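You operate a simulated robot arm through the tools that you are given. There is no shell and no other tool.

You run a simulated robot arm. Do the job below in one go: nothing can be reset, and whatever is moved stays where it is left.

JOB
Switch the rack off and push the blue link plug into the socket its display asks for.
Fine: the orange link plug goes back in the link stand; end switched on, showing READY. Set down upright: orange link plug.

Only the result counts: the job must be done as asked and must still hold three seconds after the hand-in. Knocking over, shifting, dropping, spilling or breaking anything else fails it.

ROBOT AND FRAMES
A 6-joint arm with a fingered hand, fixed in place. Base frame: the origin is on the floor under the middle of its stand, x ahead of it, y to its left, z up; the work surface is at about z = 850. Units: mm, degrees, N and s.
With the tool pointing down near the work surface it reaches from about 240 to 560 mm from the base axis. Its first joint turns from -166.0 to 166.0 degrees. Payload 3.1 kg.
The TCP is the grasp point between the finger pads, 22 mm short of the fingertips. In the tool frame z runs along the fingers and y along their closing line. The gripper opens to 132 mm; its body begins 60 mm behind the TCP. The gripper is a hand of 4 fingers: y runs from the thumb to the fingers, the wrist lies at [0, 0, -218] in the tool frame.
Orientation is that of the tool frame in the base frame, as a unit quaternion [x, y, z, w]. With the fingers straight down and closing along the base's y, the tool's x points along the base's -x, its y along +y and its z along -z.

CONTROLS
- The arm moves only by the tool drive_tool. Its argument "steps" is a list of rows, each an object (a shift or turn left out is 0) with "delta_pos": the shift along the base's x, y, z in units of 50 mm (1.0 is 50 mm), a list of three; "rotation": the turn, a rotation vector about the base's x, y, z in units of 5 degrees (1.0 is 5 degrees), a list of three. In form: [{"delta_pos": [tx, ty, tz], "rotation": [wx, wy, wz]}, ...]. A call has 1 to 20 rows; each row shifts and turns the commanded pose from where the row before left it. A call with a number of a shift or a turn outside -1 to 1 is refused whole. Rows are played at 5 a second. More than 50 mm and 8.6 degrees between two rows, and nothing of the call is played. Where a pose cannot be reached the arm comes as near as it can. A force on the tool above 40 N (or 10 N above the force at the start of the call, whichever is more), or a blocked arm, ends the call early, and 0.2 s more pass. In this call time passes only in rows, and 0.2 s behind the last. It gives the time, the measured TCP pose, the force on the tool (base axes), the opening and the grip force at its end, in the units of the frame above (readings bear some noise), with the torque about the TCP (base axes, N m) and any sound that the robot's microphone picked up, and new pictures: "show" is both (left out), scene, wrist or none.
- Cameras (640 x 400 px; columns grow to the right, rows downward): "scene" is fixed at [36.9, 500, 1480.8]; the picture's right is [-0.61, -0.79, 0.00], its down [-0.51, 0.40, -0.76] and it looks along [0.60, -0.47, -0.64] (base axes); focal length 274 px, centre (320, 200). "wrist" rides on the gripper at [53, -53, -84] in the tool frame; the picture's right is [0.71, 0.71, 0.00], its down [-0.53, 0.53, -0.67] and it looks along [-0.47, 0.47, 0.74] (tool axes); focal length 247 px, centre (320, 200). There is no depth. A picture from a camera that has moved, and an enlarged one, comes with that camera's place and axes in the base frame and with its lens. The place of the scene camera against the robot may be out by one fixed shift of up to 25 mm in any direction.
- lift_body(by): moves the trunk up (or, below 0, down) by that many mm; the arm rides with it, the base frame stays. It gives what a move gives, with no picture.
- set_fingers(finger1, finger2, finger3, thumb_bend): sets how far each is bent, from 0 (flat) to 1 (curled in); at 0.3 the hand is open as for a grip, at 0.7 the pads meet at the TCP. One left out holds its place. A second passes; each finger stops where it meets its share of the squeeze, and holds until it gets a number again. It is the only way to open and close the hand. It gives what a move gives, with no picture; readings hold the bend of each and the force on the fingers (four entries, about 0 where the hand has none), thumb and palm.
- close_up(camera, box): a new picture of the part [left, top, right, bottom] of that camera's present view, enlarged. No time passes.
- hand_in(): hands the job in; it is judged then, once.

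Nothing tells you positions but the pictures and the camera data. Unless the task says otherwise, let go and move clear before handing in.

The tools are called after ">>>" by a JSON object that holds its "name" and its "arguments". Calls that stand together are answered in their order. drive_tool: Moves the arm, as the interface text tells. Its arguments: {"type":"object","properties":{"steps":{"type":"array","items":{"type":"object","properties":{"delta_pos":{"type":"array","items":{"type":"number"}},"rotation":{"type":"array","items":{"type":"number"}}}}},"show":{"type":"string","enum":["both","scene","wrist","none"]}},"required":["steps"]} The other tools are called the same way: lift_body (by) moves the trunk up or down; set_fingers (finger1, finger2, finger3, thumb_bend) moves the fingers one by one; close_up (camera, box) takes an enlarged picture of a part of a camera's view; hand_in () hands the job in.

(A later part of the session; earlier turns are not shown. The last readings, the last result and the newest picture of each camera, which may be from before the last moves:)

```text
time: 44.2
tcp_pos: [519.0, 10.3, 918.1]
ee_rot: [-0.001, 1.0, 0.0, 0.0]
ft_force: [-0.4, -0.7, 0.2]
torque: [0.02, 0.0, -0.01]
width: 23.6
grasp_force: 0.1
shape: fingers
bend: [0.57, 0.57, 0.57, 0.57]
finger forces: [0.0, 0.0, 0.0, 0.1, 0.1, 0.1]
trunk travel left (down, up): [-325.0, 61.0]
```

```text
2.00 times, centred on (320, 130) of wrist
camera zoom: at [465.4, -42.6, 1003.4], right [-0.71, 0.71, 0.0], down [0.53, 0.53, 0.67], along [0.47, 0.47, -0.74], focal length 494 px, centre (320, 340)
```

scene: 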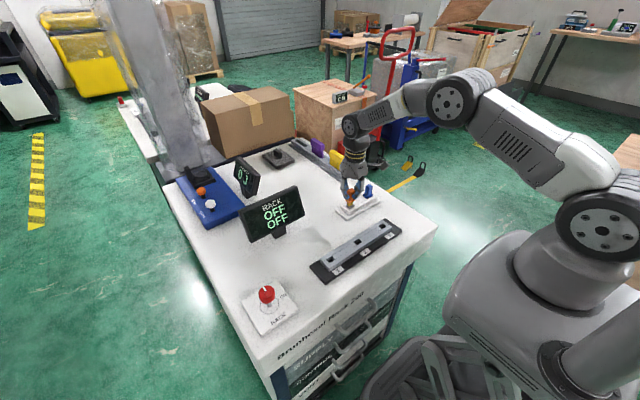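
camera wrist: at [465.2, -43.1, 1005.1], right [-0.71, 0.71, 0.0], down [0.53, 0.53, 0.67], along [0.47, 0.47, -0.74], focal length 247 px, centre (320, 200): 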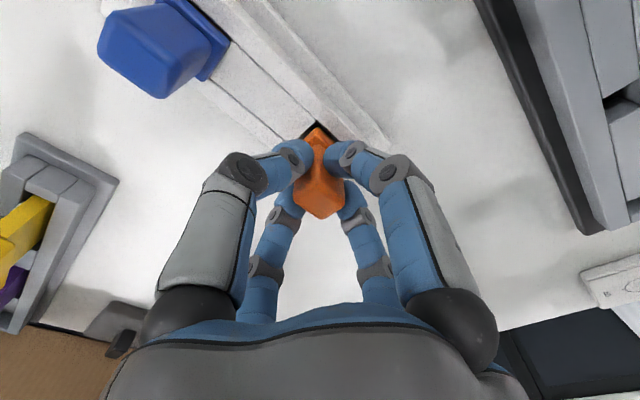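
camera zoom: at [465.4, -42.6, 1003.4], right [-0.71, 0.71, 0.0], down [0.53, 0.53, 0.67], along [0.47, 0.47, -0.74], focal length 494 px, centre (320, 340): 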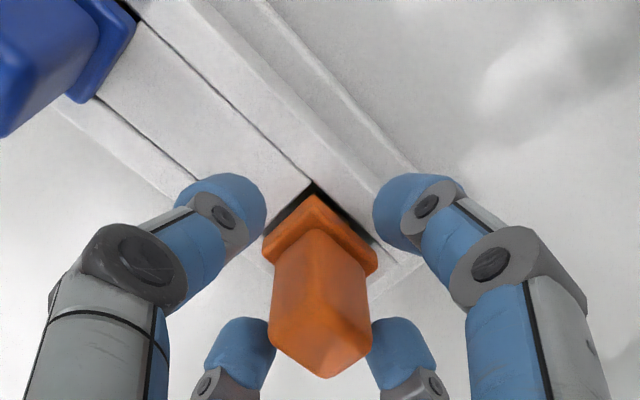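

The orange plug stands upright in the stand and the fingers are clear of it. I'll lift straight up and then move over the blue plug.

>>> {"name": "drive_tool", "arguments": {"steps": [{"delta_pos": [0, 0, 0.15]}, {"delta_pos": [0, 0, 0.3]}, {"delta_pos": [0, 0, 0.5]}, {"delta_pos": [0, 0, 0.6]}, {"delta_pos": [0, 0, 0.25]}, {"delta_pos": [0, -0.4, 0]}, {"delta_pos": [0, -0.6, 0]}, {"delta_pos": [0, -0.61, 0]}, {"delta_pos": [0, 0, 0]}, {"delta_pos": [0, 0, 0]}], "show": "both"}}

>>> {"name": "close_up", "arguments": {"camera": "wrist", "box": [220, 40, 420, 240]}}

>>> {"name": "close_up", "arguments": {"camera": "scene", "box": [320, 155, 400, 225]}}

```text
time: 46.4
tcp_pos: [520.0, -70.9, 1008.5]
ee_rot: [0.0, 1.0, 0.0, 0.0]
ft_force: [-0.6, 0.4, -0.4]
torque: [-0.03, -0.02, -0.01]
width: 23.6
grasp_force: 0.0
shape: fingers
bend: [0.57, 0.57, 0.57, 0.57]
finger forces: [0.0, 0.0, 0.0, 0.0, 0.0, 0.1]
trunk travel left (down, up): [-325.0, 61.0]
camera wrist: at [465.6, -123.9, 1093.2], right [-0.71, 0.71, 0.0], down [0.53, 0.53, 0.67], along [0.47, 0.47, -0.74], focal length 247 px, centre (320, 200)
```

scene: 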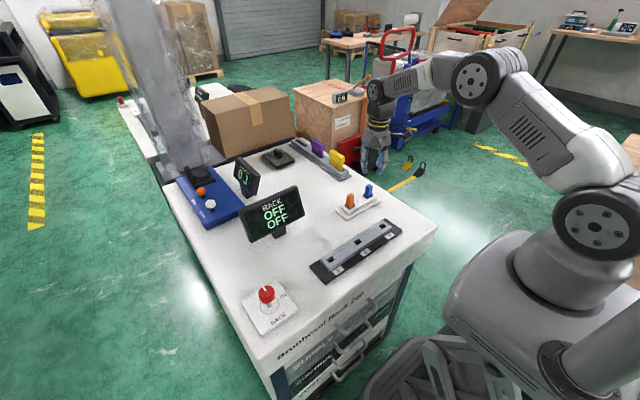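
wrist: 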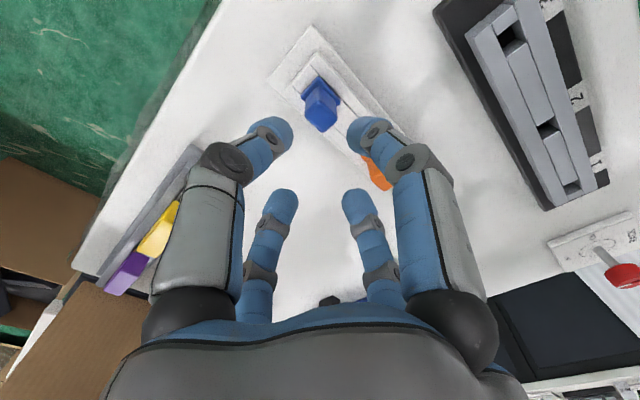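

```text
2.00 times, centred on (320, 140) of wrist
camera zoom: at [465.6, -123.9, 1093.2], right [-0.71, 0.71, 0.0], down [0.53, 0.53, 0.67], along [0.47, 0.47, -0.74], focal length 494 px, centre (320, 320)
```

zoom: 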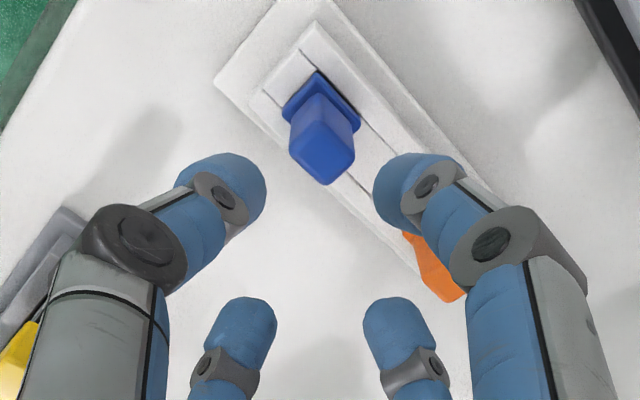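

```text
5.71 times, centred on (360, 190) of scene
camera zoom: at [36.9, 500.0, 1480.8], right [-0.61, -0.79, 0.0], down [-0.51, 0.4, -0.76], along [0.6, -0.47, -0.64], focal length 1565 px, centre (91, 257)
```

zoom: 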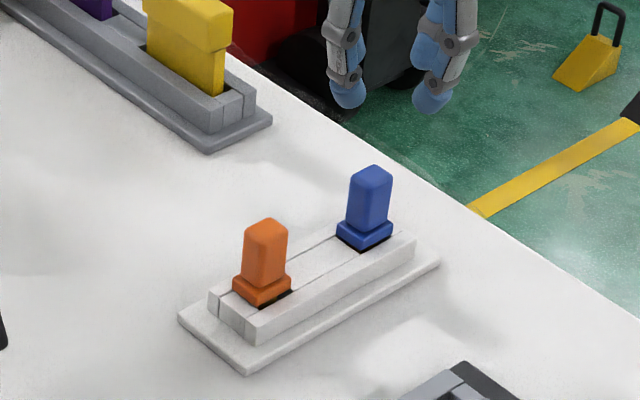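

Orange is standing fine in the stand and the hand is above the blue plug. I'll zoom in to get blue's exact centre and orientation.

>>> {"name": "close_up", "arguments": {"camera": "wrist", "box": [280, 55, 360, 135]}}

```text
5.00 times, centred on (320, 95) of wrist
camera zoom: at [465.6, -123.9, 1093.2], right [-0.71, 0.71, 0.0], down [0.53, 0.53, 0.67], along [0.47, 0.47, -0.74], focal length 1235 px, centre (320, 725)
```

zoom: 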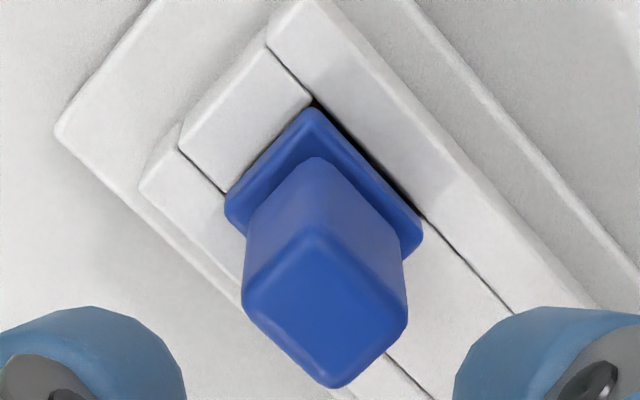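

Blue is centred near (517.8, -70.6) and square to the axes, matching hole B at (518.5, -70.4). I'll descend with the fingers part-closed so that they clear orange.

>>> {"name": "drive_tool", "arguments": {"steps": [{"delta_pos": [-0.014, 0.008, -0.4]}, {"delta_pos": [0, 0, -0.4]}, {"delta_pos": [0, 0, -0.4]}, {"delta_pos": [0, 0, -0.3]}, {"delta_pos": [0, 0, -0.2]}, {"delta_pos": [0, 0, -0.1]}, {"delta_pos": [0, 0, 0]}, {"delta_pos": [0, 0, 0]}], "show": "both"}}

>>> {"name": "close_up", "arguments": {"camera": "wrist", "box": [220, 40, 420, 240]}}

>>> {"name": "close_up", "arguments": {"camera": "scene", "box": [320, 155, 400, 225]}}

```text
time: 48.2
tcp_pos: [519.1, -70.6, 918.5]
ee_rot: [0.0, 1.0, 0.001, -0.001]
ft_force: [0.3, -0.1, -0.6]
torque: [0.03, -0.01, -0.02]
width: 23.9
grasp_force: 0.1
shape: fingers
bend: [0.57, 0.57, 0.57, 0.57]
finger forces: [0.1, 0.0, 0.0, 0.0, 0.0, 0.0]
trunk travel left (down, up): [-325.0, 61.0]
camera wrist: at [464.9, -122.9, 1003.0], right [-0.71, 0.71, 0.0], down [0.53, 0.53, 0.67], along [0.47, 0.47, -0.74], focal length 247 px, centre (320, 200)
```

scene: 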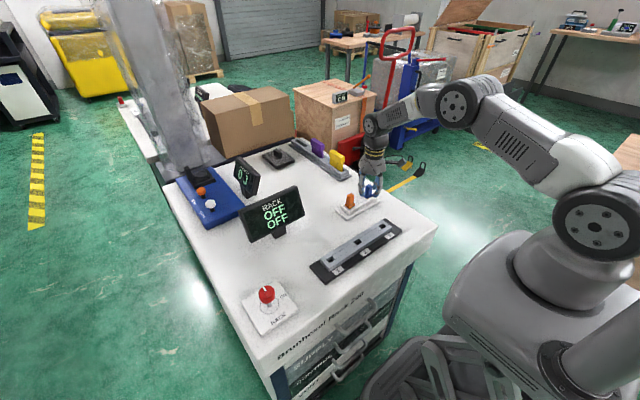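
wrist: 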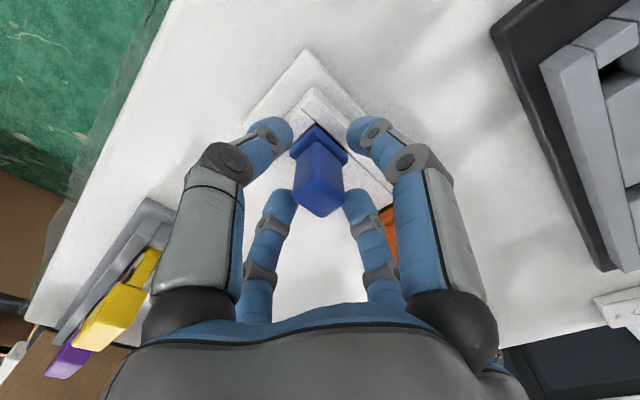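

```text
2.00 times, centred on (320, 140) of wrist
camera zoom: at [464.9, -122.9, 1003.0], right [-0.71, 0.71, 0.0], down [0.53, 0.53, 0.67], along [0.47, 0.47, -0.74], focal length 494 px, centre (320, 320)
```

zoom: 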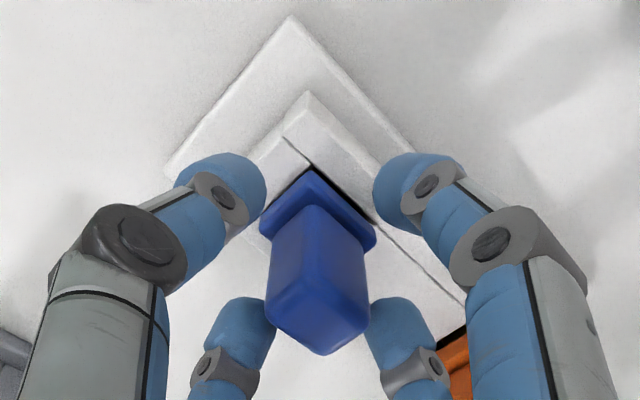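

```text
5.71 times, centred on (360, 190) of scene
camera zoom: at [36.9, 500.0, 1480.8], right [-0.61, -0.79, 0.0], down [-0.51, 0.4, -0.76], along [0.6, -0.47, -0.64], focal length 1565 px, centre (91, 257)
```

zoom: 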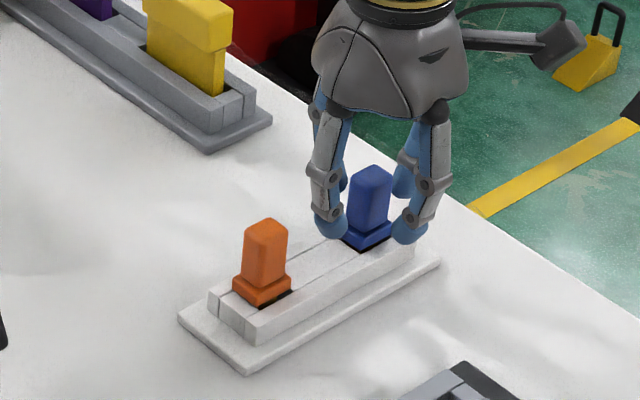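

The hand is well centred on blue. I'll close gently, check the balance, and then tighten.

>>> {"name": "set_fingers", "arguments": {"finger1": 0.65, "finger2": 0.65, "finger3": 0.65, "thumb_bend": 0.65}}

>>> {"name": "set_fingers", "arguments": {"finger1": 0.72, "finger2": 0.72, "finger3": 0.72, "thumb_bend": 0.72}}

>>> {"name": "close_up", "arguments": {"camera": "wrist", "box": [220, 40, 420, 240]}}

>>> {"name": "close_up", "arguments": {"camera": "scene", "box": [330, 165, 400, 225]}}

```text
time: 49.2
tcp_pos: [519.0, -69.9, 918.4]
ee_rot: [-0.001, 1.0, 0.0, 0.0]
ft_force: [1.0, -0.2, 0.5]
torque: [-0.03, 0.02, -0.02]
width: 7.2
grasp_force: 1.0
shape: fingers
bend: [0.65, 0.63, 0.64, 0.64]
finger forces: [0.0, 0.9, 0.5, 0.1, 1.0, 0.0]
trunk travel left (down, up): [-325.0, 61.0]
```

```text
time: 50.2
tcp_pos: [519.7, -70.1, 918.0]
ee_rot: [0.0, 1.0, 0.0, 0.0]
ft_force: [0.4, -0.1, 0.7]
torque: [-0.02, -0.01, 0.02]
width: 3.9
grasp_force: 12.3
shape: fingers
bend: [0.66, 0.64, 0.65, 0.66]
finger forces: [4.9, 6.6, 5.5, 0.0, 7.8, 0.1]
trunk travel left (down, up): [-325.0, 61.0]
```

```text
2.00 times, centred on (320, 140) of wrist
camera zoom: at [465.0, -122.9, 1003.1], right [-0.71, 0.71, 0.0], down [0.53, 0.53, 0.67], along [0.47, 0.47, -0.74], focal length 494 px, centre (320, 320)
```

zoom: 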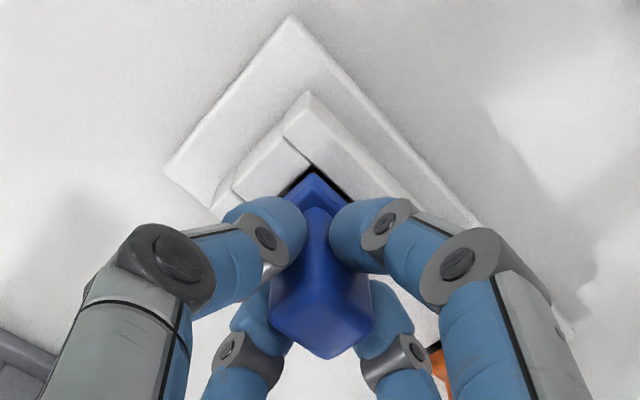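

```text
6.67 times, centred on (365, 195) of scene
camera zoom: at [36.9, 500.0, 1480.8], right [-0.61, -0.79, 0.0], down [-0.51, 0.4, -0.76], along [0.6, -0.47, -0.64], focal length 1826 px, centre (20, 233)
```

zoom: 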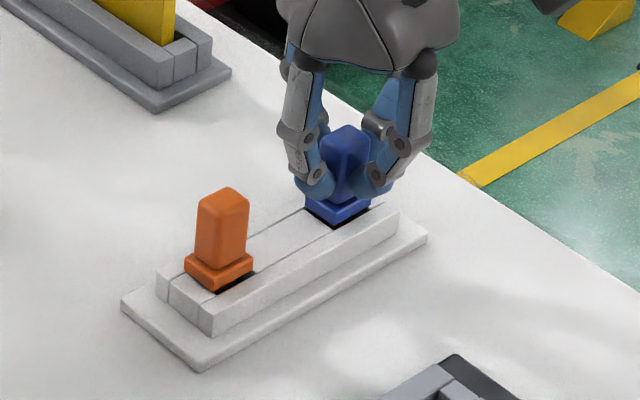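

The grip matches the orange one exactly (same finger bends), so the plug has the same offset in the hand. I'll lift blue straight up out of the stand.

>>> {"name": "drive_tool", "arguments": {"steps": [{"delta_pos": [0, 0, 0.04]}, {"delta_pos": [0, 0, 0.08]}, {"delta_pos": [0, 0, 0.16]}, {"delta_pos": [0, 0, 0.3]}, {"delta_pos": [0, 0, 0.5]}, {"delta_pos": [0, 0, 0.5]}, {"delta_pos": [0, 0, 0.2]}, {"delta_pos": [0, 0, 0]}], "show": "both"}}

>>> {"name": "close_up", "arguments": {"camera": "scene", "box": [320, 135, 400, 225]}}

```text
time: 52.0
tcp_pos: [518.3, -69.5, 1007.8]
ee_rot: [0.0, 1.0, 0.0, -0.001]
ft_force: [-0.2, 0.0, -0.5]
torque: [-0.04, 0.0, 0.01]
width: 4.4
grasp_force: 12.7
shape: fingers
bend: [0.66, 0.64, 0.65, 0.66]
finger forces: [4.9, 6.6, 5.4, 0.0, 7.7, 0.0]
trunk travel left (down, up): [-325.0, 61.0]
camera wrist: at [464.6, -122.8, 1091.8], right [-0.71, 0.71, 0.0], down [0.53, 0.53, 0.67], along [0.47, 0.47, -0.74], focal length 247 px, centre (320, 200)
```

scene: 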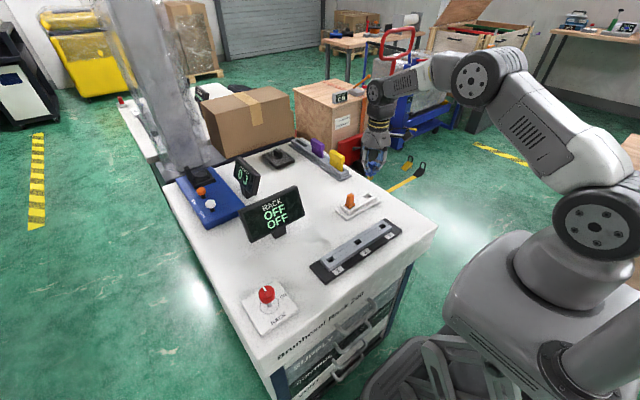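
wrist: 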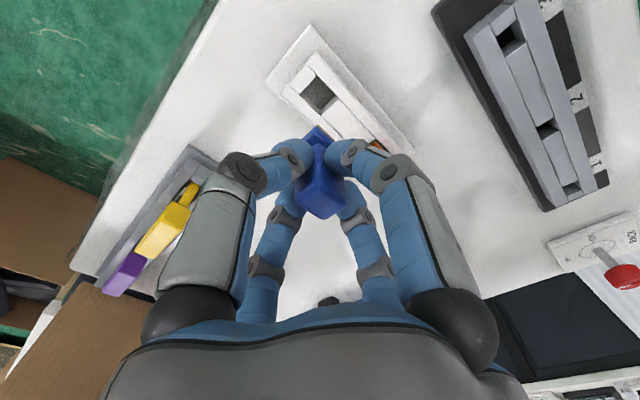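

```text
4.44 times, centred on (360, 180) of scene
camera zoom: at [36.9, 500.0, 1480.8], right [-0.61, -0.79, 0.0], down [-0.51, 0.4, -0.76], along [0.6, -0.47, -0.64], focal length 1217 px, centre (142, 289)
```

zoom: 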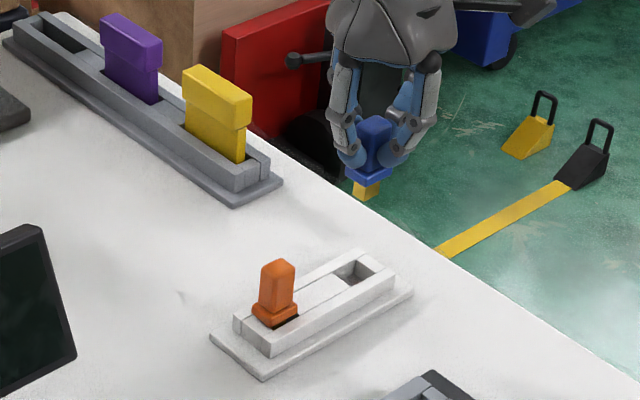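

Blue is out and upright. Next I'll carry it over socket 1 and hover there to measure that socket.

>>> {"name": "drive_tool", "arguments": {"steps": [{"delta_pos": [-0.2, 0.4, 0]}, {"delta_pos": [-0.3, 0.6, 0]}, {"delta_pos": [-0.3, 0.62, 0]}, {"delta_pos": [-0.3, 0.62, 0]}, {"delta_pos": [-0.3, 0.62, 0]}, {"delta_pos": [-0.3, 0.62, 0]}, {"delta_pos": [-0.3, 0.62, 0]}, {"delta_pos": [-0.3, 0.62, 0]}, {"delta_pos": [-0.324, 0.446, 0]}, {"delta_pos": [0, 0.2, 0]}, {"delta_pos": [0, 0, 0]}, {"delta_pos": [0, 0, 0]}], "show": "both"}}

>>> {"name": "close_up", "arguments": {"camera": "wrist", "box": [220, 0, 420, 200]}}

>>> {"name": "close_up", "arguments": {"camera": "wrist", "box": [290, 70, 370, 130]}}

>>> {"name": "close_up", "arguments": {"camera": "scene", "box": [290, 200, 380, 290]}}

```text
time: 54.6
tcp_pos: [388.0, 197.3, 1007.2]
ee_rot: [0.0, 1.0, 0.0, 0.0]
ft_force: [0.1, 0.1, -0.2]
torque: [0.0, 0.01, -0.01]
width: 4.0
grasp_force: 12.6
shape: fingers
bend: [0.66, 0.64, 0.65, 0.66]
finger forces: [4.8, 6.7, 5.5, 0.1, 7.6, 0.0]
trunk travel left (down, up): [-325.0, 61.0]
camera wrist: at [333.8, 144.9, 1091.5], right [-0.71, 0.71, 0.0], down [0.53, 0.53, 0.67], along [0.47, 0.47, -0.74], focal length 247 px, centre (320, 200)
```

scene: 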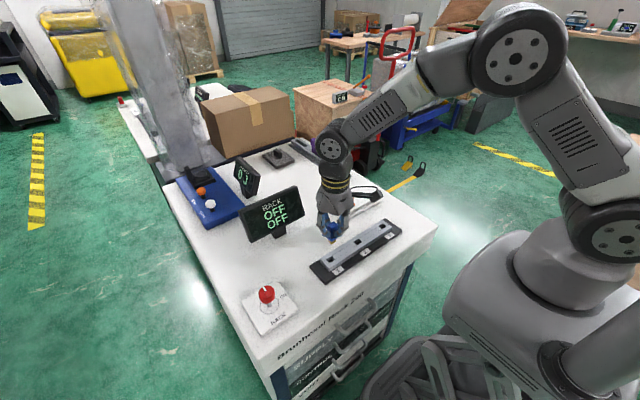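
wrist: 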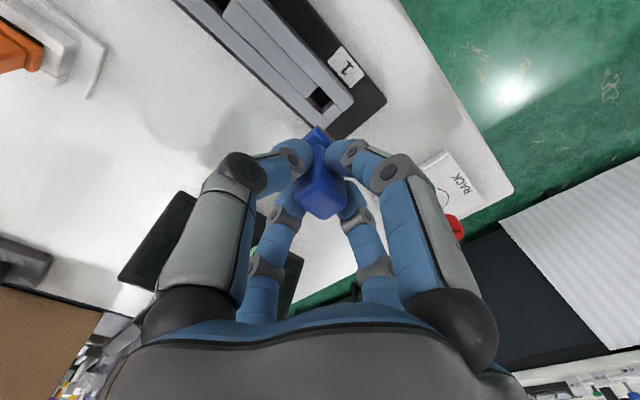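

```text
2.00 times, centred on (320, 100) of wrist
camera zoom: at [333.8, 144.9, 1091.5], right [-0.71, 0.71, 0.0], down [0.53, 0.53, 0.67], along [0.47, 0.47, -0.74], focal length 494 px, centre (320, 400)
```

zoom: 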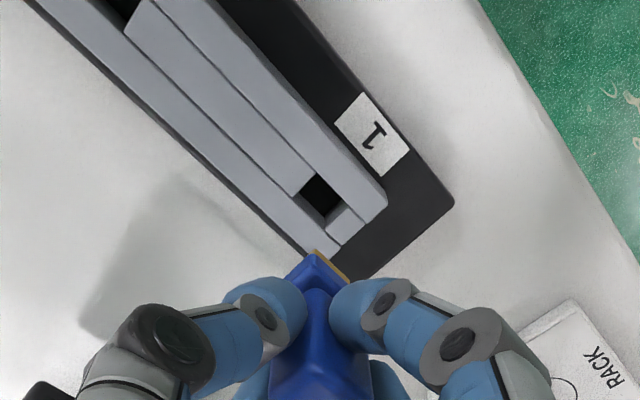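

```text
6.67 times, centred on (330, 100) of wrist
camera zoom: at [333.8, 144.9, 1091.5], right [-0.71, 0.71, 0.0], down [0.53, 0.53, 0.67], along [0.47, 0.47, -0.74], focal length 1646 px, centre (253, 867)
```

zoom: 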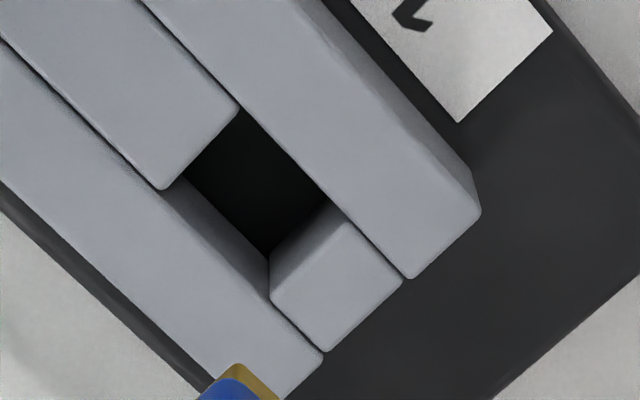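

```text
4.44 times, centred on (335, 245) of scene
camera zoom: at [36.9, 500.0, 1480.8], right [-0.61, -0.79, 0.0], down [-0.51, 0.4, -0.76], along [0.6, -0.47, -0.64], focal length 1217 px, centre (253, 0)
```

zoom: 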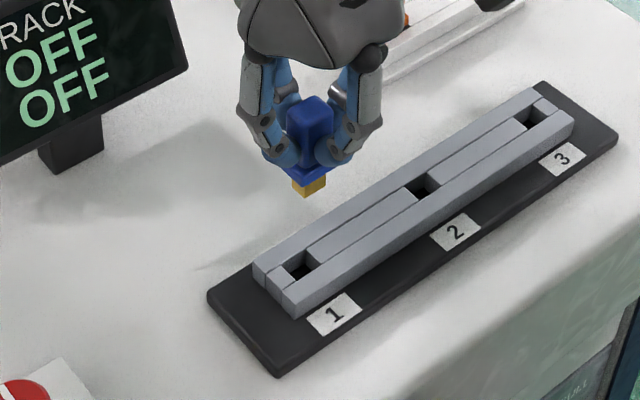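

Socket 1 measures about 13.9 × 19.5 mm, centred at (387.8, 199.3), and the blade corner is just visible. I'll zoom in on the blade in both cameras to check its alignment and size.

>>> {"name": "close_up", "arguments": {"camera": "wrist", "box": [295, 110, 345, 150]}}

>>> {"name": "close_up", "arguments": {"camera": "scene", "box": [320, 220, 350, 250]}}

>>> {"name": "close_up", "arguments": {"camera": "scene", "box": [310, 240, 350, 280]}}

```text
10.00 times, centred on (320, 130) of wrist
camera zoom: at [333.8, 144.9, 1091.5], right [-0.71, 0.71, 0.0], down [0.53, 0.53, 0.67], along [0.47, 0.47, -0.74], focal length 2470 px, centre (320, 900)
```

zoom: 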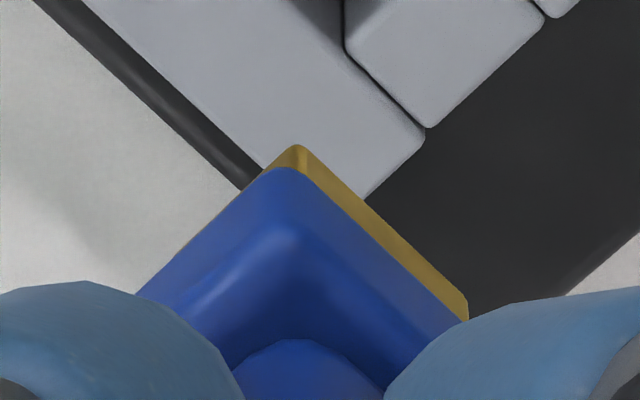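

```text
13.33 times, centred on (335, 235) of scene
camera zoom: at [36.9, 500.0, 1480.8], right [-0.61, -0.79, 0.0], down [-0.51, 0.4, -0.76], along [0.6, -0.47, -0.64], focal length 3652 px, centre (120, -267)
```

zoom: 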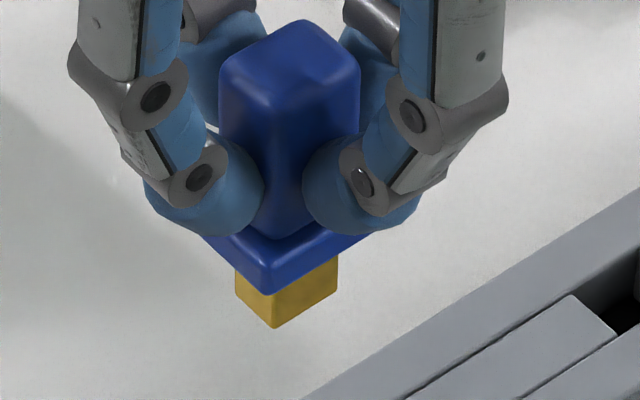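

```text
10.00 times, centred on (330, 260) of scene
camera zoom: at [36.9, 500.0, 1480.8], right [-0.61, -0.79, 0.0], down [-0.51, 0.4, -0.76], along [0.6, -0.47, -0.64], focal length 2739 px, centre (220, -400)
```

zoom: 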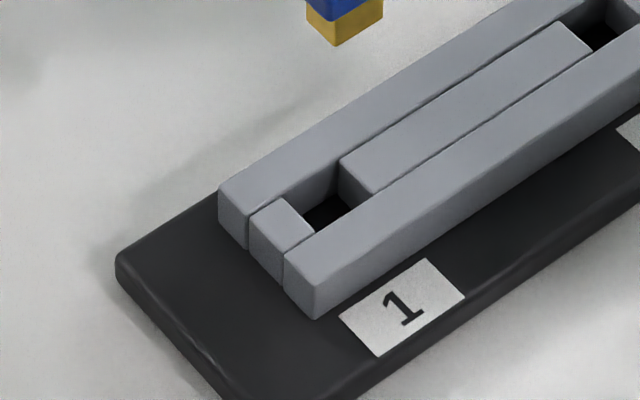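

The blade is about 11.6 × 15.6 mm against a 13.9 × 19.5 mm socket, so there is roughly ±1 mm to spare. It is centred at about (387.3, 198.3), so I'll nudge it and lower to just above the rack for another check.

>>> {"name": "drive_tool", "arguments": {"steps": [{"delta_pos": [0.004, 0.012, -0.3]}, {"delta_pos": [0, 0, -0.4]}, {"delta_pos": [0, 0, -0.4]}, {"delta_pos": [0, 0, -0.2]}, {"delta_pos": [0, 0, 0]}, {"delta_pos": [0, 0, 0]}], "show": "wrist"}}

>>> {"name": "close_up", "arguments": {"camera": "wrist", "box": [280, 90, 360, 150]}}

>>> {"name": "close_up", "arguments": {"camera": "scene", "box": [310, 235, 350, 275]}}

```text
time: 56.0
tcp_pos: [388.1, 199.2, 942.2]
ee_rot: [0.0, 1.0, 0.0, 0.0]
ft_force: [0.2, 0.9, -0.6]
torque: [0.0, -0.02, -0.02]
width: 4.4
grasp_force: 12.2
shape: fingers
bend: [0.66, 0.64, 0.65, 0.66]
finger forces: [4.8, 6.7, 5.4, 0.0, 7.4, 0.1]
trunk travel left (down, up): [-325.0, 61.0]
camera wrist: at [334.6, 146.0, 1027.3], right [-0.71, 0.71, 0.0], down [0.53, 0.53, 0.67], along [0.47, 0.47, -0.74], focal length 247 px, centre (320, 200)
```

wrist: 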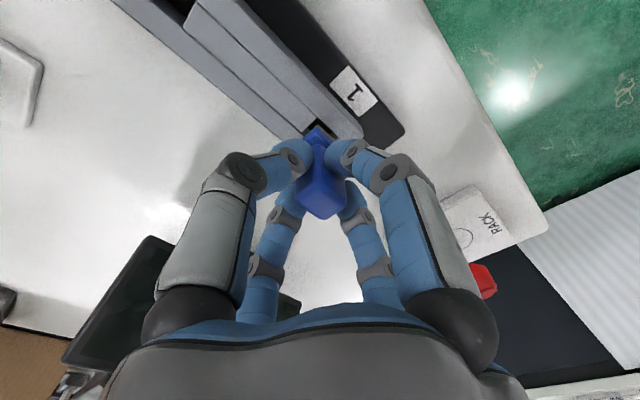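

```text
6.67 times, centred on (320, 120) of wrist
camera zoom: at [334.6, 146.0, 1027.3], right [-0.71, 0.71, 0.0], down [0.53, 0.53, 0.67], along [0.47, 0.47, -0.74], focal length 1646 px, centre (320, 733)
```

zoom: 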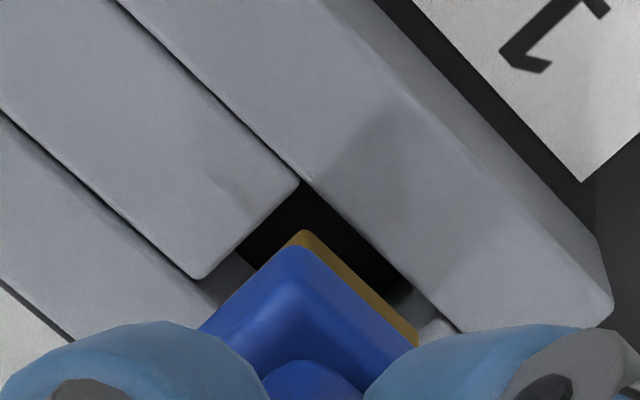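

```text
10.00 times, centred on (330, 255) of scene
camera zoom: at [36.9, 500.0, 1480.8], right [-0.61, -0.79, 0.0], down [-0.51, 0.4, -0.76], along [0.6, -0.47, -0.64], focal length 2739 px, centre (220, -350)
```

zoom: 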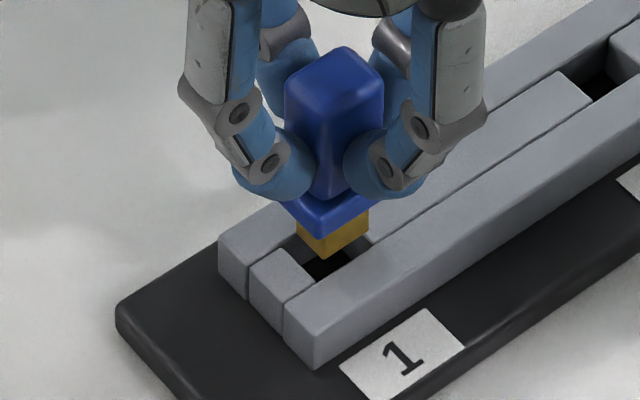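

The blade is almost exactly centred over socket 1, with margins of about 1 mm in x and 2 mm in y. I'll lower it in small steps.

>>> {"name": "drive_tool", "arguments": {"steps": [{"delta_pos": [-0.005, 0, -0.05]}, {"delta_pos": [0, 0, -0.05]}, {"delta_pos": [0, 0, -0.05]}, {"delta_pos": [0, 0, 0]}], "show": "none"}}

>>> {"name": "close_up", "arguments": {"camera": "scene", "box": [310, 235, 350, 275]}}

>>> {"name": "close_up", "arguments": {"camera": "wrist", "box": [280, 90, 360, 150]}}

```text
time: 57.0
tcp_pos: [388.2, 199.9, 935.5]
ee_rot: [0.0, 1.0, 0.0, 0.0]
ft_force: [0.6, 0.2, 0.8]
torque: [-0.01, 0.0, -0.01]
width: 4.3
grasp_force: 12.2
shape: fingers
bend: [0.66, 0.64, 0.65, 0.66]
finger forces: [4.8, 6.7, 5.4, 0.1, 7.4, 0.0]
trunk travel left (down, up): [-325.0, 61.0]
```

```text
10.00 times, centred on (330, 255) of scene
camera zoom: at [36.9, 500.0, 1480.8], right [-0.61, -0.79, 0.0], down [-0.51, 0.4, -0.76], along [0.6, -0.47, -0.64], focal length 2739 px, centre (220, -350)
```

zoom: 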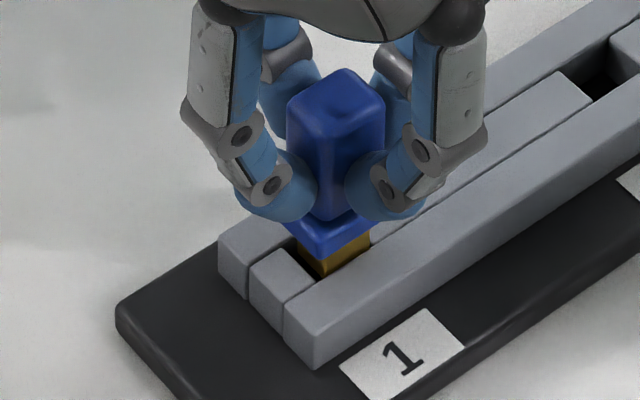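

```text
6.67 times, centred on (320, 120) of wrist
camera zoom: at [333.7, 145.9, 1019.7], right [-0.71, 0.71, 0.0], down [0.53, 0.53, 0.67], along [0.47, 0.47, -0.74], focal length 1646 px, centre (320, 733)
```

zoom: 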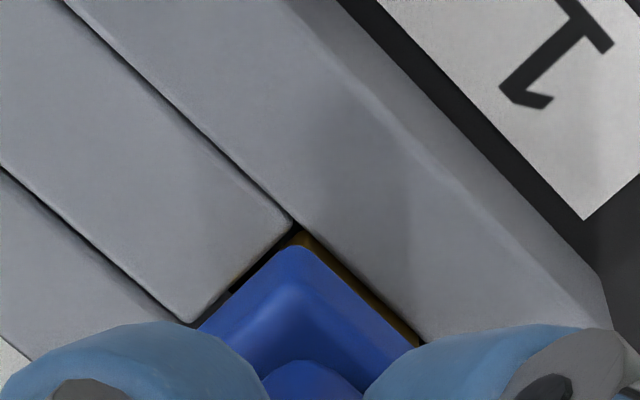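

The blade has entered the socket with no contact force. I'll keep lowering and watch the force.

>>> {"name": "drive_tool", "arguments": {"steps": [{"delta_pos": [0, 0, -0.04]}, {"delta_pos": [0, 0, -0.04]}, {"delta_pos": [0, 0, 0]}], "show": "none"}}

>>> {"name": "drive_tool", "arguments": {"steps": [{"delta_pos": [0, 0, -0.04]}, {"delta_pos": [0, 0, -0.04]}, {"delta_pos": [0, 0, 0]}], "show": "none"}}

>>> {"name": "close_up", "arguments": {"camera": "scene", "box": [310, 235, 350, 275]}}

>>> {"name": "close_up", "arguments": {"camera": "wrist", "box": [280, 90, 360, 150]}}

```text
time: 57.8
tcp_pos: [387.5, 198.1, 931.1]
ee_rot: [0.0, 1.0, 0.0, 0.0]
ft_force: [0.5, -0.1, -1.0]
torque: [-0.01, 0.0, 0.01]
width: 3.9
grasp_force: 12.4
shape: fingers
bend: [0.66, 0.64, 0.65, 0.66]
finger forces: [4.8, 6.7, 5.5, 0.1, 7.4, 0.0]
trunk travel left (down, up): [-325.0, 61.0]
```

```text
time: 58.6
tcp_pos: [387.5, 197.3, 927.2]
ee_rot: [0.0, 1.0, 0.0, -0.001]
ft_force: [0.1, 0.7, -0.3]
torque: [0.03, 0.02, 0.0]
width: 4.1
grasp_force: 11.9
shape: fingers
bend: [0.66, 0.64, 0.65, 0.66]
finger forces: [4.8, 6.7, 5.6, 0.0, 7.4, 0.0]
trunk travel left (down, up): [-325.0, 61.0]
```

```text
10.00 times, centred on (330, 255) of scene
camera zoom: at [36.9, 500.0, 1480.8], right [-0.61, -0.79, 0.0], down [-0.51, 0.4, -0.76], along [0.6, -0.47, -0.64], focal length 2739 px, centre (220, -350)
```

zoom: 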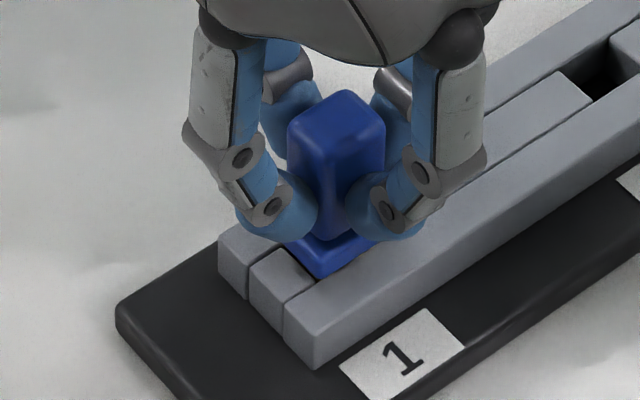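

```text
6.67 times, centred on (320, 120) of wrist
camera zoom: at [333.5, 145.7, 1011.8], right [-0.71, 0.71, 0.0], down [0.53, 0.53, 0.67], along [0.47, 0.47, -0.74], focal length 1646 px, centre (320, 733)
```

zoom: 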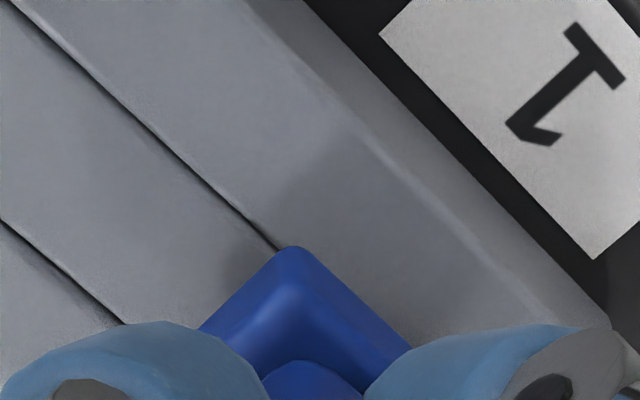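

It is almost fully in, about 3 mm left and still no resistance. I'll go on in 1 mm steps until the flange seats.

>>> {"name": "drive_tool", "arguments": {"steps": [{"delta_pos": [0, 0, -0.03]}, {"delta_pos": [0, 0, -0.02]}, {"delta_pos": [0, 0, 0]}], "show": "none"}}

>>> {"name": "drive_tool", "arguments": {"steps": [{"delta_pos": [0, 0, -0.02]}, {"delta_pos": [0, 0, 0]}], "show": "none"}}

>>> {"name": "drive_tool", "arguments": {"steps": [{"delta_pos": [0, 0, -0.02]}, {"delta_pos": [0, 0, 0]}], "show": "none"}}

>>> {"name": "close_up", "arguments": {"camera": "scene", "box": [310, 235, 350, 275]}}

>>> {"name": "close_up", "arguments": {"camera": "wrist", "box": [280, 90, 360, 150]}}

```text
time: 59.4
tcp_pos: [387.5, 198.3, 925.0]
ee_rot: [0.0, 1.0, 0.0, 0.0]
ft_force: [0.6, -0.5, -0.6]
torque: [0.02, 0.0, 0.01]
width: 4.2
grasp_force: 12.5
shape: fingers
bend: [0.66, 0.64, 0.65, 0.66]
finger forces: [4.7, 6.7, 5.4, 0.0, 7.4, 0.1]
trunk travel left (down, up): [-325.0, 61.0]
```

```text
time: 60.0
tcp_pos: [386.9, 199.0, 923.5]
ee_rot: [0.0, 1.0, 0.0, 0.001]
ft_force: [-0.3, 0.2, 0.2]
torque: [-0.02, 0.01, 0.03]
width: 4.3
grasp_force: 12.6
shape: fingers
bend: [0.66, 0.64, 0.65, 0.66]
finger forces: [4.8, 6.7, 5.6, 0.0, 7.4, 0.0]
trunk travel left (down, up): [-325.0, 61.0]
```

```text
time: 60.6
tcp_pos: [388.5, 198.5, 923.2]
ee_rot: [0.0, 1.0, 0.0, 0.0]
ft_force: [0.6, -0.2, 0.1]
torque: [0.01, -0.02, -0.02]
width: 3.9
grasp_force: 12.1
shape: fingers
bend: [0.66, 0.64, 0.65, 0.66]
finger forces: [5.0, 6.7, 5.6, 0.0, 7.3, 0.0]
trunk travel left (down, up): [-325.0, 61.0]
```

```text
10.00 times, centred on (330, 255) of scene
camera zoom: at [36.9, 500.0, 1480.8], right [-0.61, -0.79, 0.0], down [-0.51, 0.4, -0.76], along [0.6, -0.47, -0.64], focal length 2739 px, centre (220, -350)
```

zoom: 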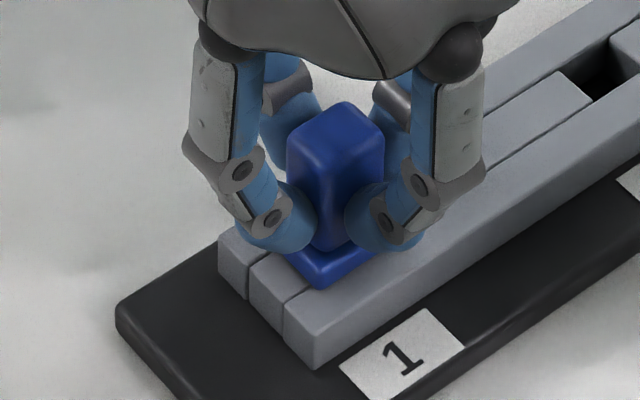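

```text
6.67 times, centred on (320, 120) of wrist
camera zoom: at [333.5, 145.8, 1007.2], right [-0.71, 0.71, 0.0], down [0.53, 0.53, 0.67], along [0.47, 0.47, -0.74], focal length 1646 px, centre (320, 733)
```

zoom: 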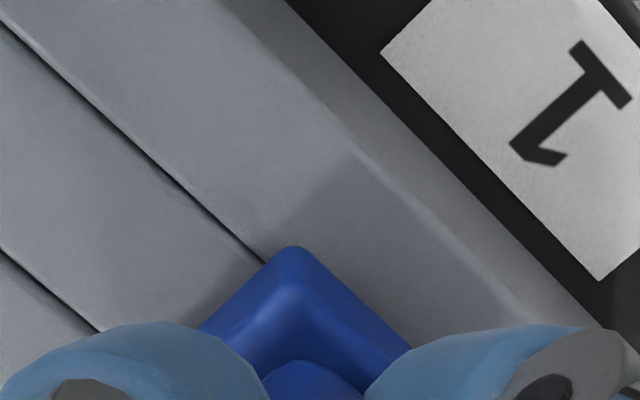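

Still no contact at TCP z≈923. I'll keep pressing down in small steps until I feel it seat.

>>> {"name": "drive_tool", "arguments": {"steps": [{"delta_pos": [0, 0, -0.02]}, {"delta_pos": [0, 0, 0]}], "show": "none"}}

>>> {"name": "drive_tool", "arguments": {"steps": [{"delta_pos": [0, 0, -0.02]}, {"delta_pos": [0, 0, 0]}], "show": "none"}}

>>> {"name": "close_up", "arguments": {"camera": "scene", "box": [310, 235, 350, 275]}}

>>> {"name": "close_up", "arguments": {"camera": "wrist", "box": [280, 90, 360, 150]}}

```text
time: 61.2
tcp_pos: [387.5, 199.4, 921.4]
ee_rot: [0.0, 1.0, 0.0, -0.001]
ft_force: [-0.6, -1.2, 1.8]
torque: [0.05, -0.02, -0.02]
width: 3.9
grasp_force: 12.4
shape: fingers
bend: [0.66, 0.64, 0.65, 0.66]
finger forces: [5.1, 6.9, 5.7, 0.0, 7.7, 0.1]
trunk travel left (down, up): [-325.0, 61.0]
```

```text
time: 61.8
tcp_pos: [386.7, 198.7, 920.9]
ee_rot: [0.001, 1.0, 0.0, 0.0]
ft_force: [0.2, -1.5, 6.0]
torque: [-0.01, -0.05, 0.02]
width: 3.9
grasp_force: 13.7
shape: fingers
bend: [0.66, 0.64, 0.65, 0.66]
finger forces: [5.5, 7.5, 6.3, 0.0, 8.8, 0.1]
trunk travel left (down, up): [-325.0, 61.0]
```

```text
10.00 times, centred on (330, 255) of scene
camera zoom: at [36.9, 500.0, 1480.8], right [-0.61, -0.79, 0.0], down [-0.51, 0.4, -0.76], along [0.6, -0.47, -0.64], focal length 2739 px, centre (220, -350)
```

zoom: 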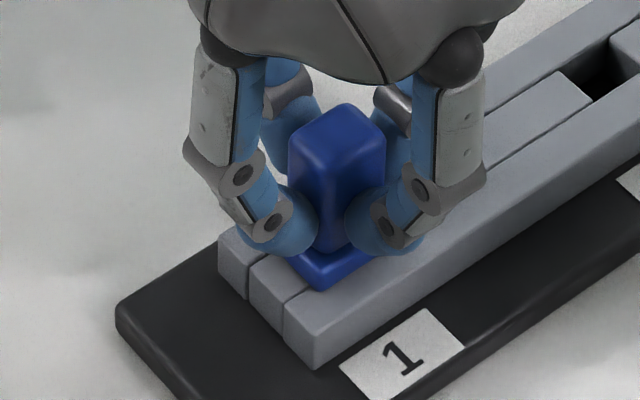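

```text
6.67 times, centred on (320, 120) of wrist
camera zoom: at [333.3, 145.5, 1005.4], right [-0.71, 0.71, 0.0], down [0.53, 0.53, 0.67], along [0.47, 0.47, -0.74], focal length 1646 px, centre (320, 733)
```

zoom: 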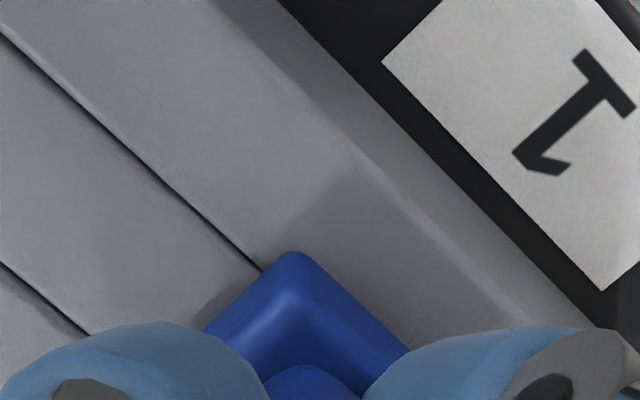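

The flange has touched down at TCP z≈922 with force rising. I'll press a little more to be sure it's fully home.

>>> {"name": "drive_tool", "arguments": {"steps": [{"delta_pos": [0, 0, -0.03]}, {"delta_pos": [0, 0, -0.03]}, {"delta_pos": [0, 0, 0]}], "show": "scene"}}

>>> {"name": "close_up", "arguments": {"camera": "scene", "box": [310, 235, 350, 275]}}

>>> {"name": "close_up", "arguments": {"camera": "wrist", "box": [280, 90, 360, 150]}}

```text
time: 62.6
tcp_pos: [387.5, 198.7, 920.1]
ee_rot: [0.0, 1.0, 0.001, 0.002]
ft_force: [1.9, -1.8, 23.6]
torque: [-0.02, -0.03, -0.01]
width: 3.4
grasp_force: 17.5
shape: fingers
bend: [0.66, 0.63, 0.65, 0.67]
finger forces: [6.8, 9.1, 7.7, 0.0, 11.3, 0.0]
trunk travel left (down, up): [-325.0, 61.0]
```

scene: 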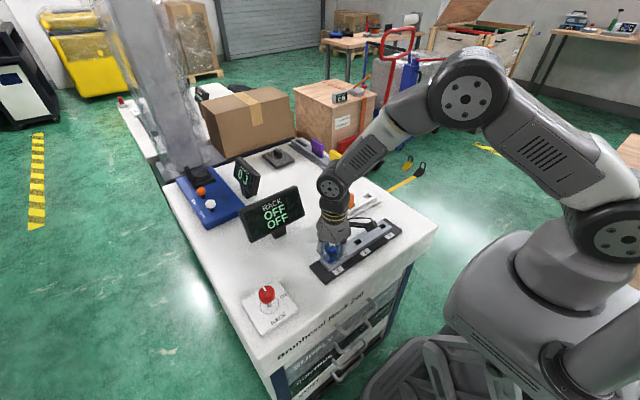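

```text
10.00 times, centred on (330, 255) of scene
camera zoom: at [36.9, 500.0, 1480.8], right [-0.61, -0.79, 0.0], down [-0.51, 0.4, -0.76], along [0.6, -0.47, -0.64], focal length 2739 px, centre (220, -350)
```

zoom: 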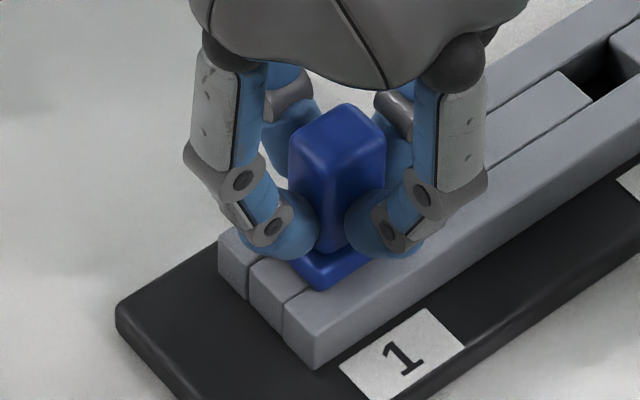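

```text
6.67 times, centred on (320, 120) of wrist
camera zoom: at [332.9, 145.1, 1003.5], right [-0.71, 0.71, 0.0], down [0.52, 0.52, 0.67], along [0.48, 0.47, -0.74], focal length 1646 px, centre (320, 733)
```

zoom: 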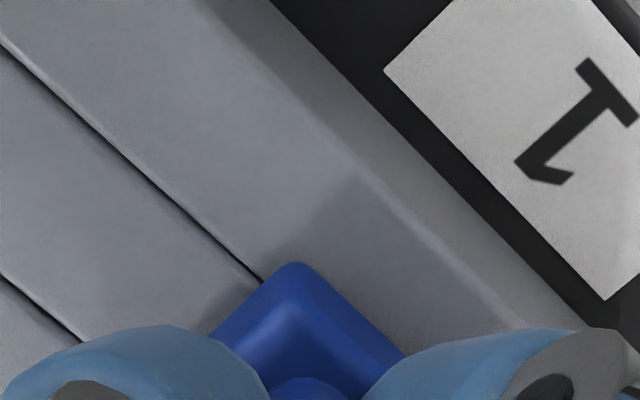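

At 23.6 N it's fully home with the flange flush. I'll unload and release.

>>> {"name": "drive_tool", "arguments": {"steps": [{"delta_pos": [0, 0, 0.04]}, {"delta_pos": [0, 0, 0.03]}, {"delta_pos": [0, 0, 0]}], "show": "none"}}

>>> {"name": "set_fingers", "arguments": {"finger1": 0.64, "finger2": 0.63, "finger3": 0.63, "thumb_bend": 0.64}}

>>> {"name": "set_fingers", "arguments": {"finger1": 0.52, "finger2": 0.52, "finger3": 0.52, "thumb_bend": 0.52}}

>>> {"name": "drive_tool", "arguments": {"steps": [{"delta_pos": [0, 0, 0.15]}, {"delta_pos": [0, 0, 0.4]}, {"delta_pos": [0, 0, 0.6]}, {"delta_pos": [0, 0, 0.6]}, {"delta_pos": [0, 0, 0]}], "show": "both"}}

>>> {"name": "close_up", "arguments": {"camera": "scene", "box": [300, 185, 400, 285]}}

>>> {"name": "close_up", "arguments": {"camera": "wrist", "box": [220, 20, 420, 220]}}

```text
time: 63.4
tcp_pos: [386.9, 198.6, 920.4]
ee_rot: [0.0, 1.0, 0.0, -0.001]
ft_force: [2.5, 0.0, 6.7]
torque: [-0.02, -0.08, 0.03]
width: 3.9
grasp_force: 13.8
shape: fingers
bend: [0.66, 0.63, 0.65, 0.67]
finger forces: [5.1, 7.6, 6.4, 0.0, 9.2, 0.0]
trunk travel left (down, up): [-325.0, 61.0]
```

```text
time: 64.4
tcp_pos: [387.5, 198.7, 921.0]
ee_rot: [-0.001, 1.0, 0.0, -0.001]
ft_force: [-0.2, -0.5, 0.3]
torque: [-0.01, 0.01, 0.02]
width: 7.8
grasp_force: 0.5
shape: fingers
bend: [0.64, 0.63, 0.63, 0.64]
finger forces: [0.1, 0.1, 0.1, 0.1, 0.3, 0.1]
trunk travel left (down, up): [-325.0, 61.0]
```

```text
time: 65.4
tcp_pos: [387.8, 199.2, 921.4]
ee_rot: [0.0, 1.0, 0.0, 0.0]
ft_force: [0.2, 0.4, -0.3]
torque: [0.01, -0.02, -0.03]
width: 35.5
grasp_force: 0.2
shape: fingers
bend: [0.52, 0.52, 0.52, 0.52]
finger forces: [0.1, 0.0, 0.0, 0.0, 0.0, 0.0]
trunk travel left (down, up): [-325.0, 61.0]
```

```text
time: 66.6
tcp_pos: [388.0, 198.7, 1009.8]
ee_rot: [0.0, 1.0, 0.0, 0.0]
ft_force: [0.3, -0.2, -0.3]
torque: [0.0, 0.0, -0.01]
width: 35.6
grasp_force: 0.0
shape: fingers
bend: [0.52, 0.52, 0.52, 0.52]
finger forces: [0.0, 0.0, 0.0, 0.0, 0.0, 0.0]
trunk travel left (down, up): [-325.0, 61.0]
camera wrist: at [333.7, 145.9, 1094.0], right [-0.71, 0.71, 0.0], down [0.53, 0.53, 0.67], along [0.47, 0.47, -0.74], focal length 247 px, centre (320, 200)
```

scene: 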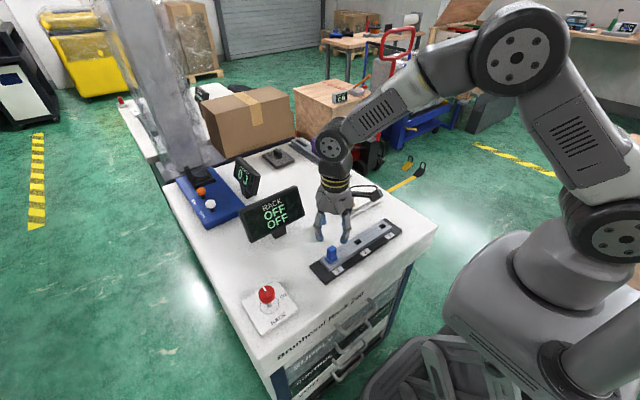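
wrist: 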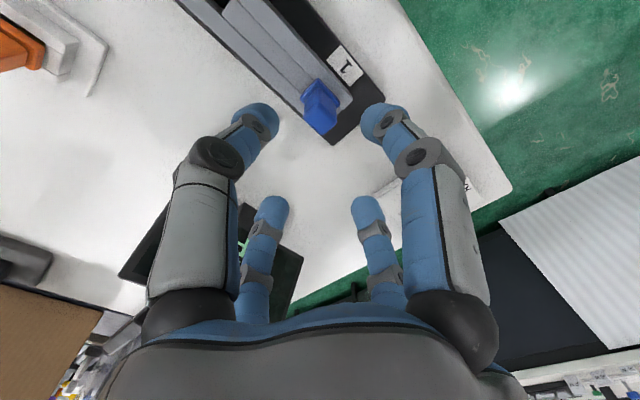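

```text
4.00 times, centred on (350, 235) of scene
camera zoom: at [36.9, 500.0, 1480.8], right [-0.61, -0.79, 0.0], down [-0.51, 0.4, -0.76], along [0.6, -0.47, -0.64], focal length 1096 px, centre (200, 60)
```

zoom: 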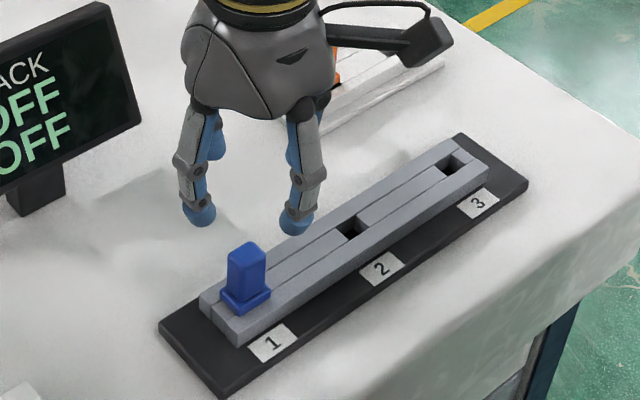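

```text
2.00 times, centred on (320, 120) of wrist
camera zoom: at [333.7, 145.9, 1094.0], right [-0.71, 0.71, 0.0], down [0.53, 0.53, 0.67], along [0.47, 0.47, -0.74], focal length 494 px, centre (320, 360)
```

zoom: 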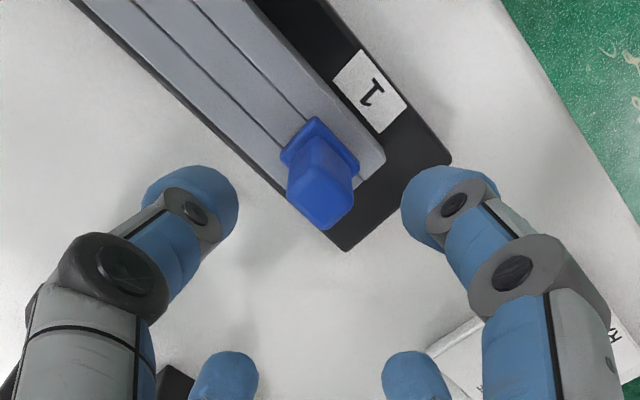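

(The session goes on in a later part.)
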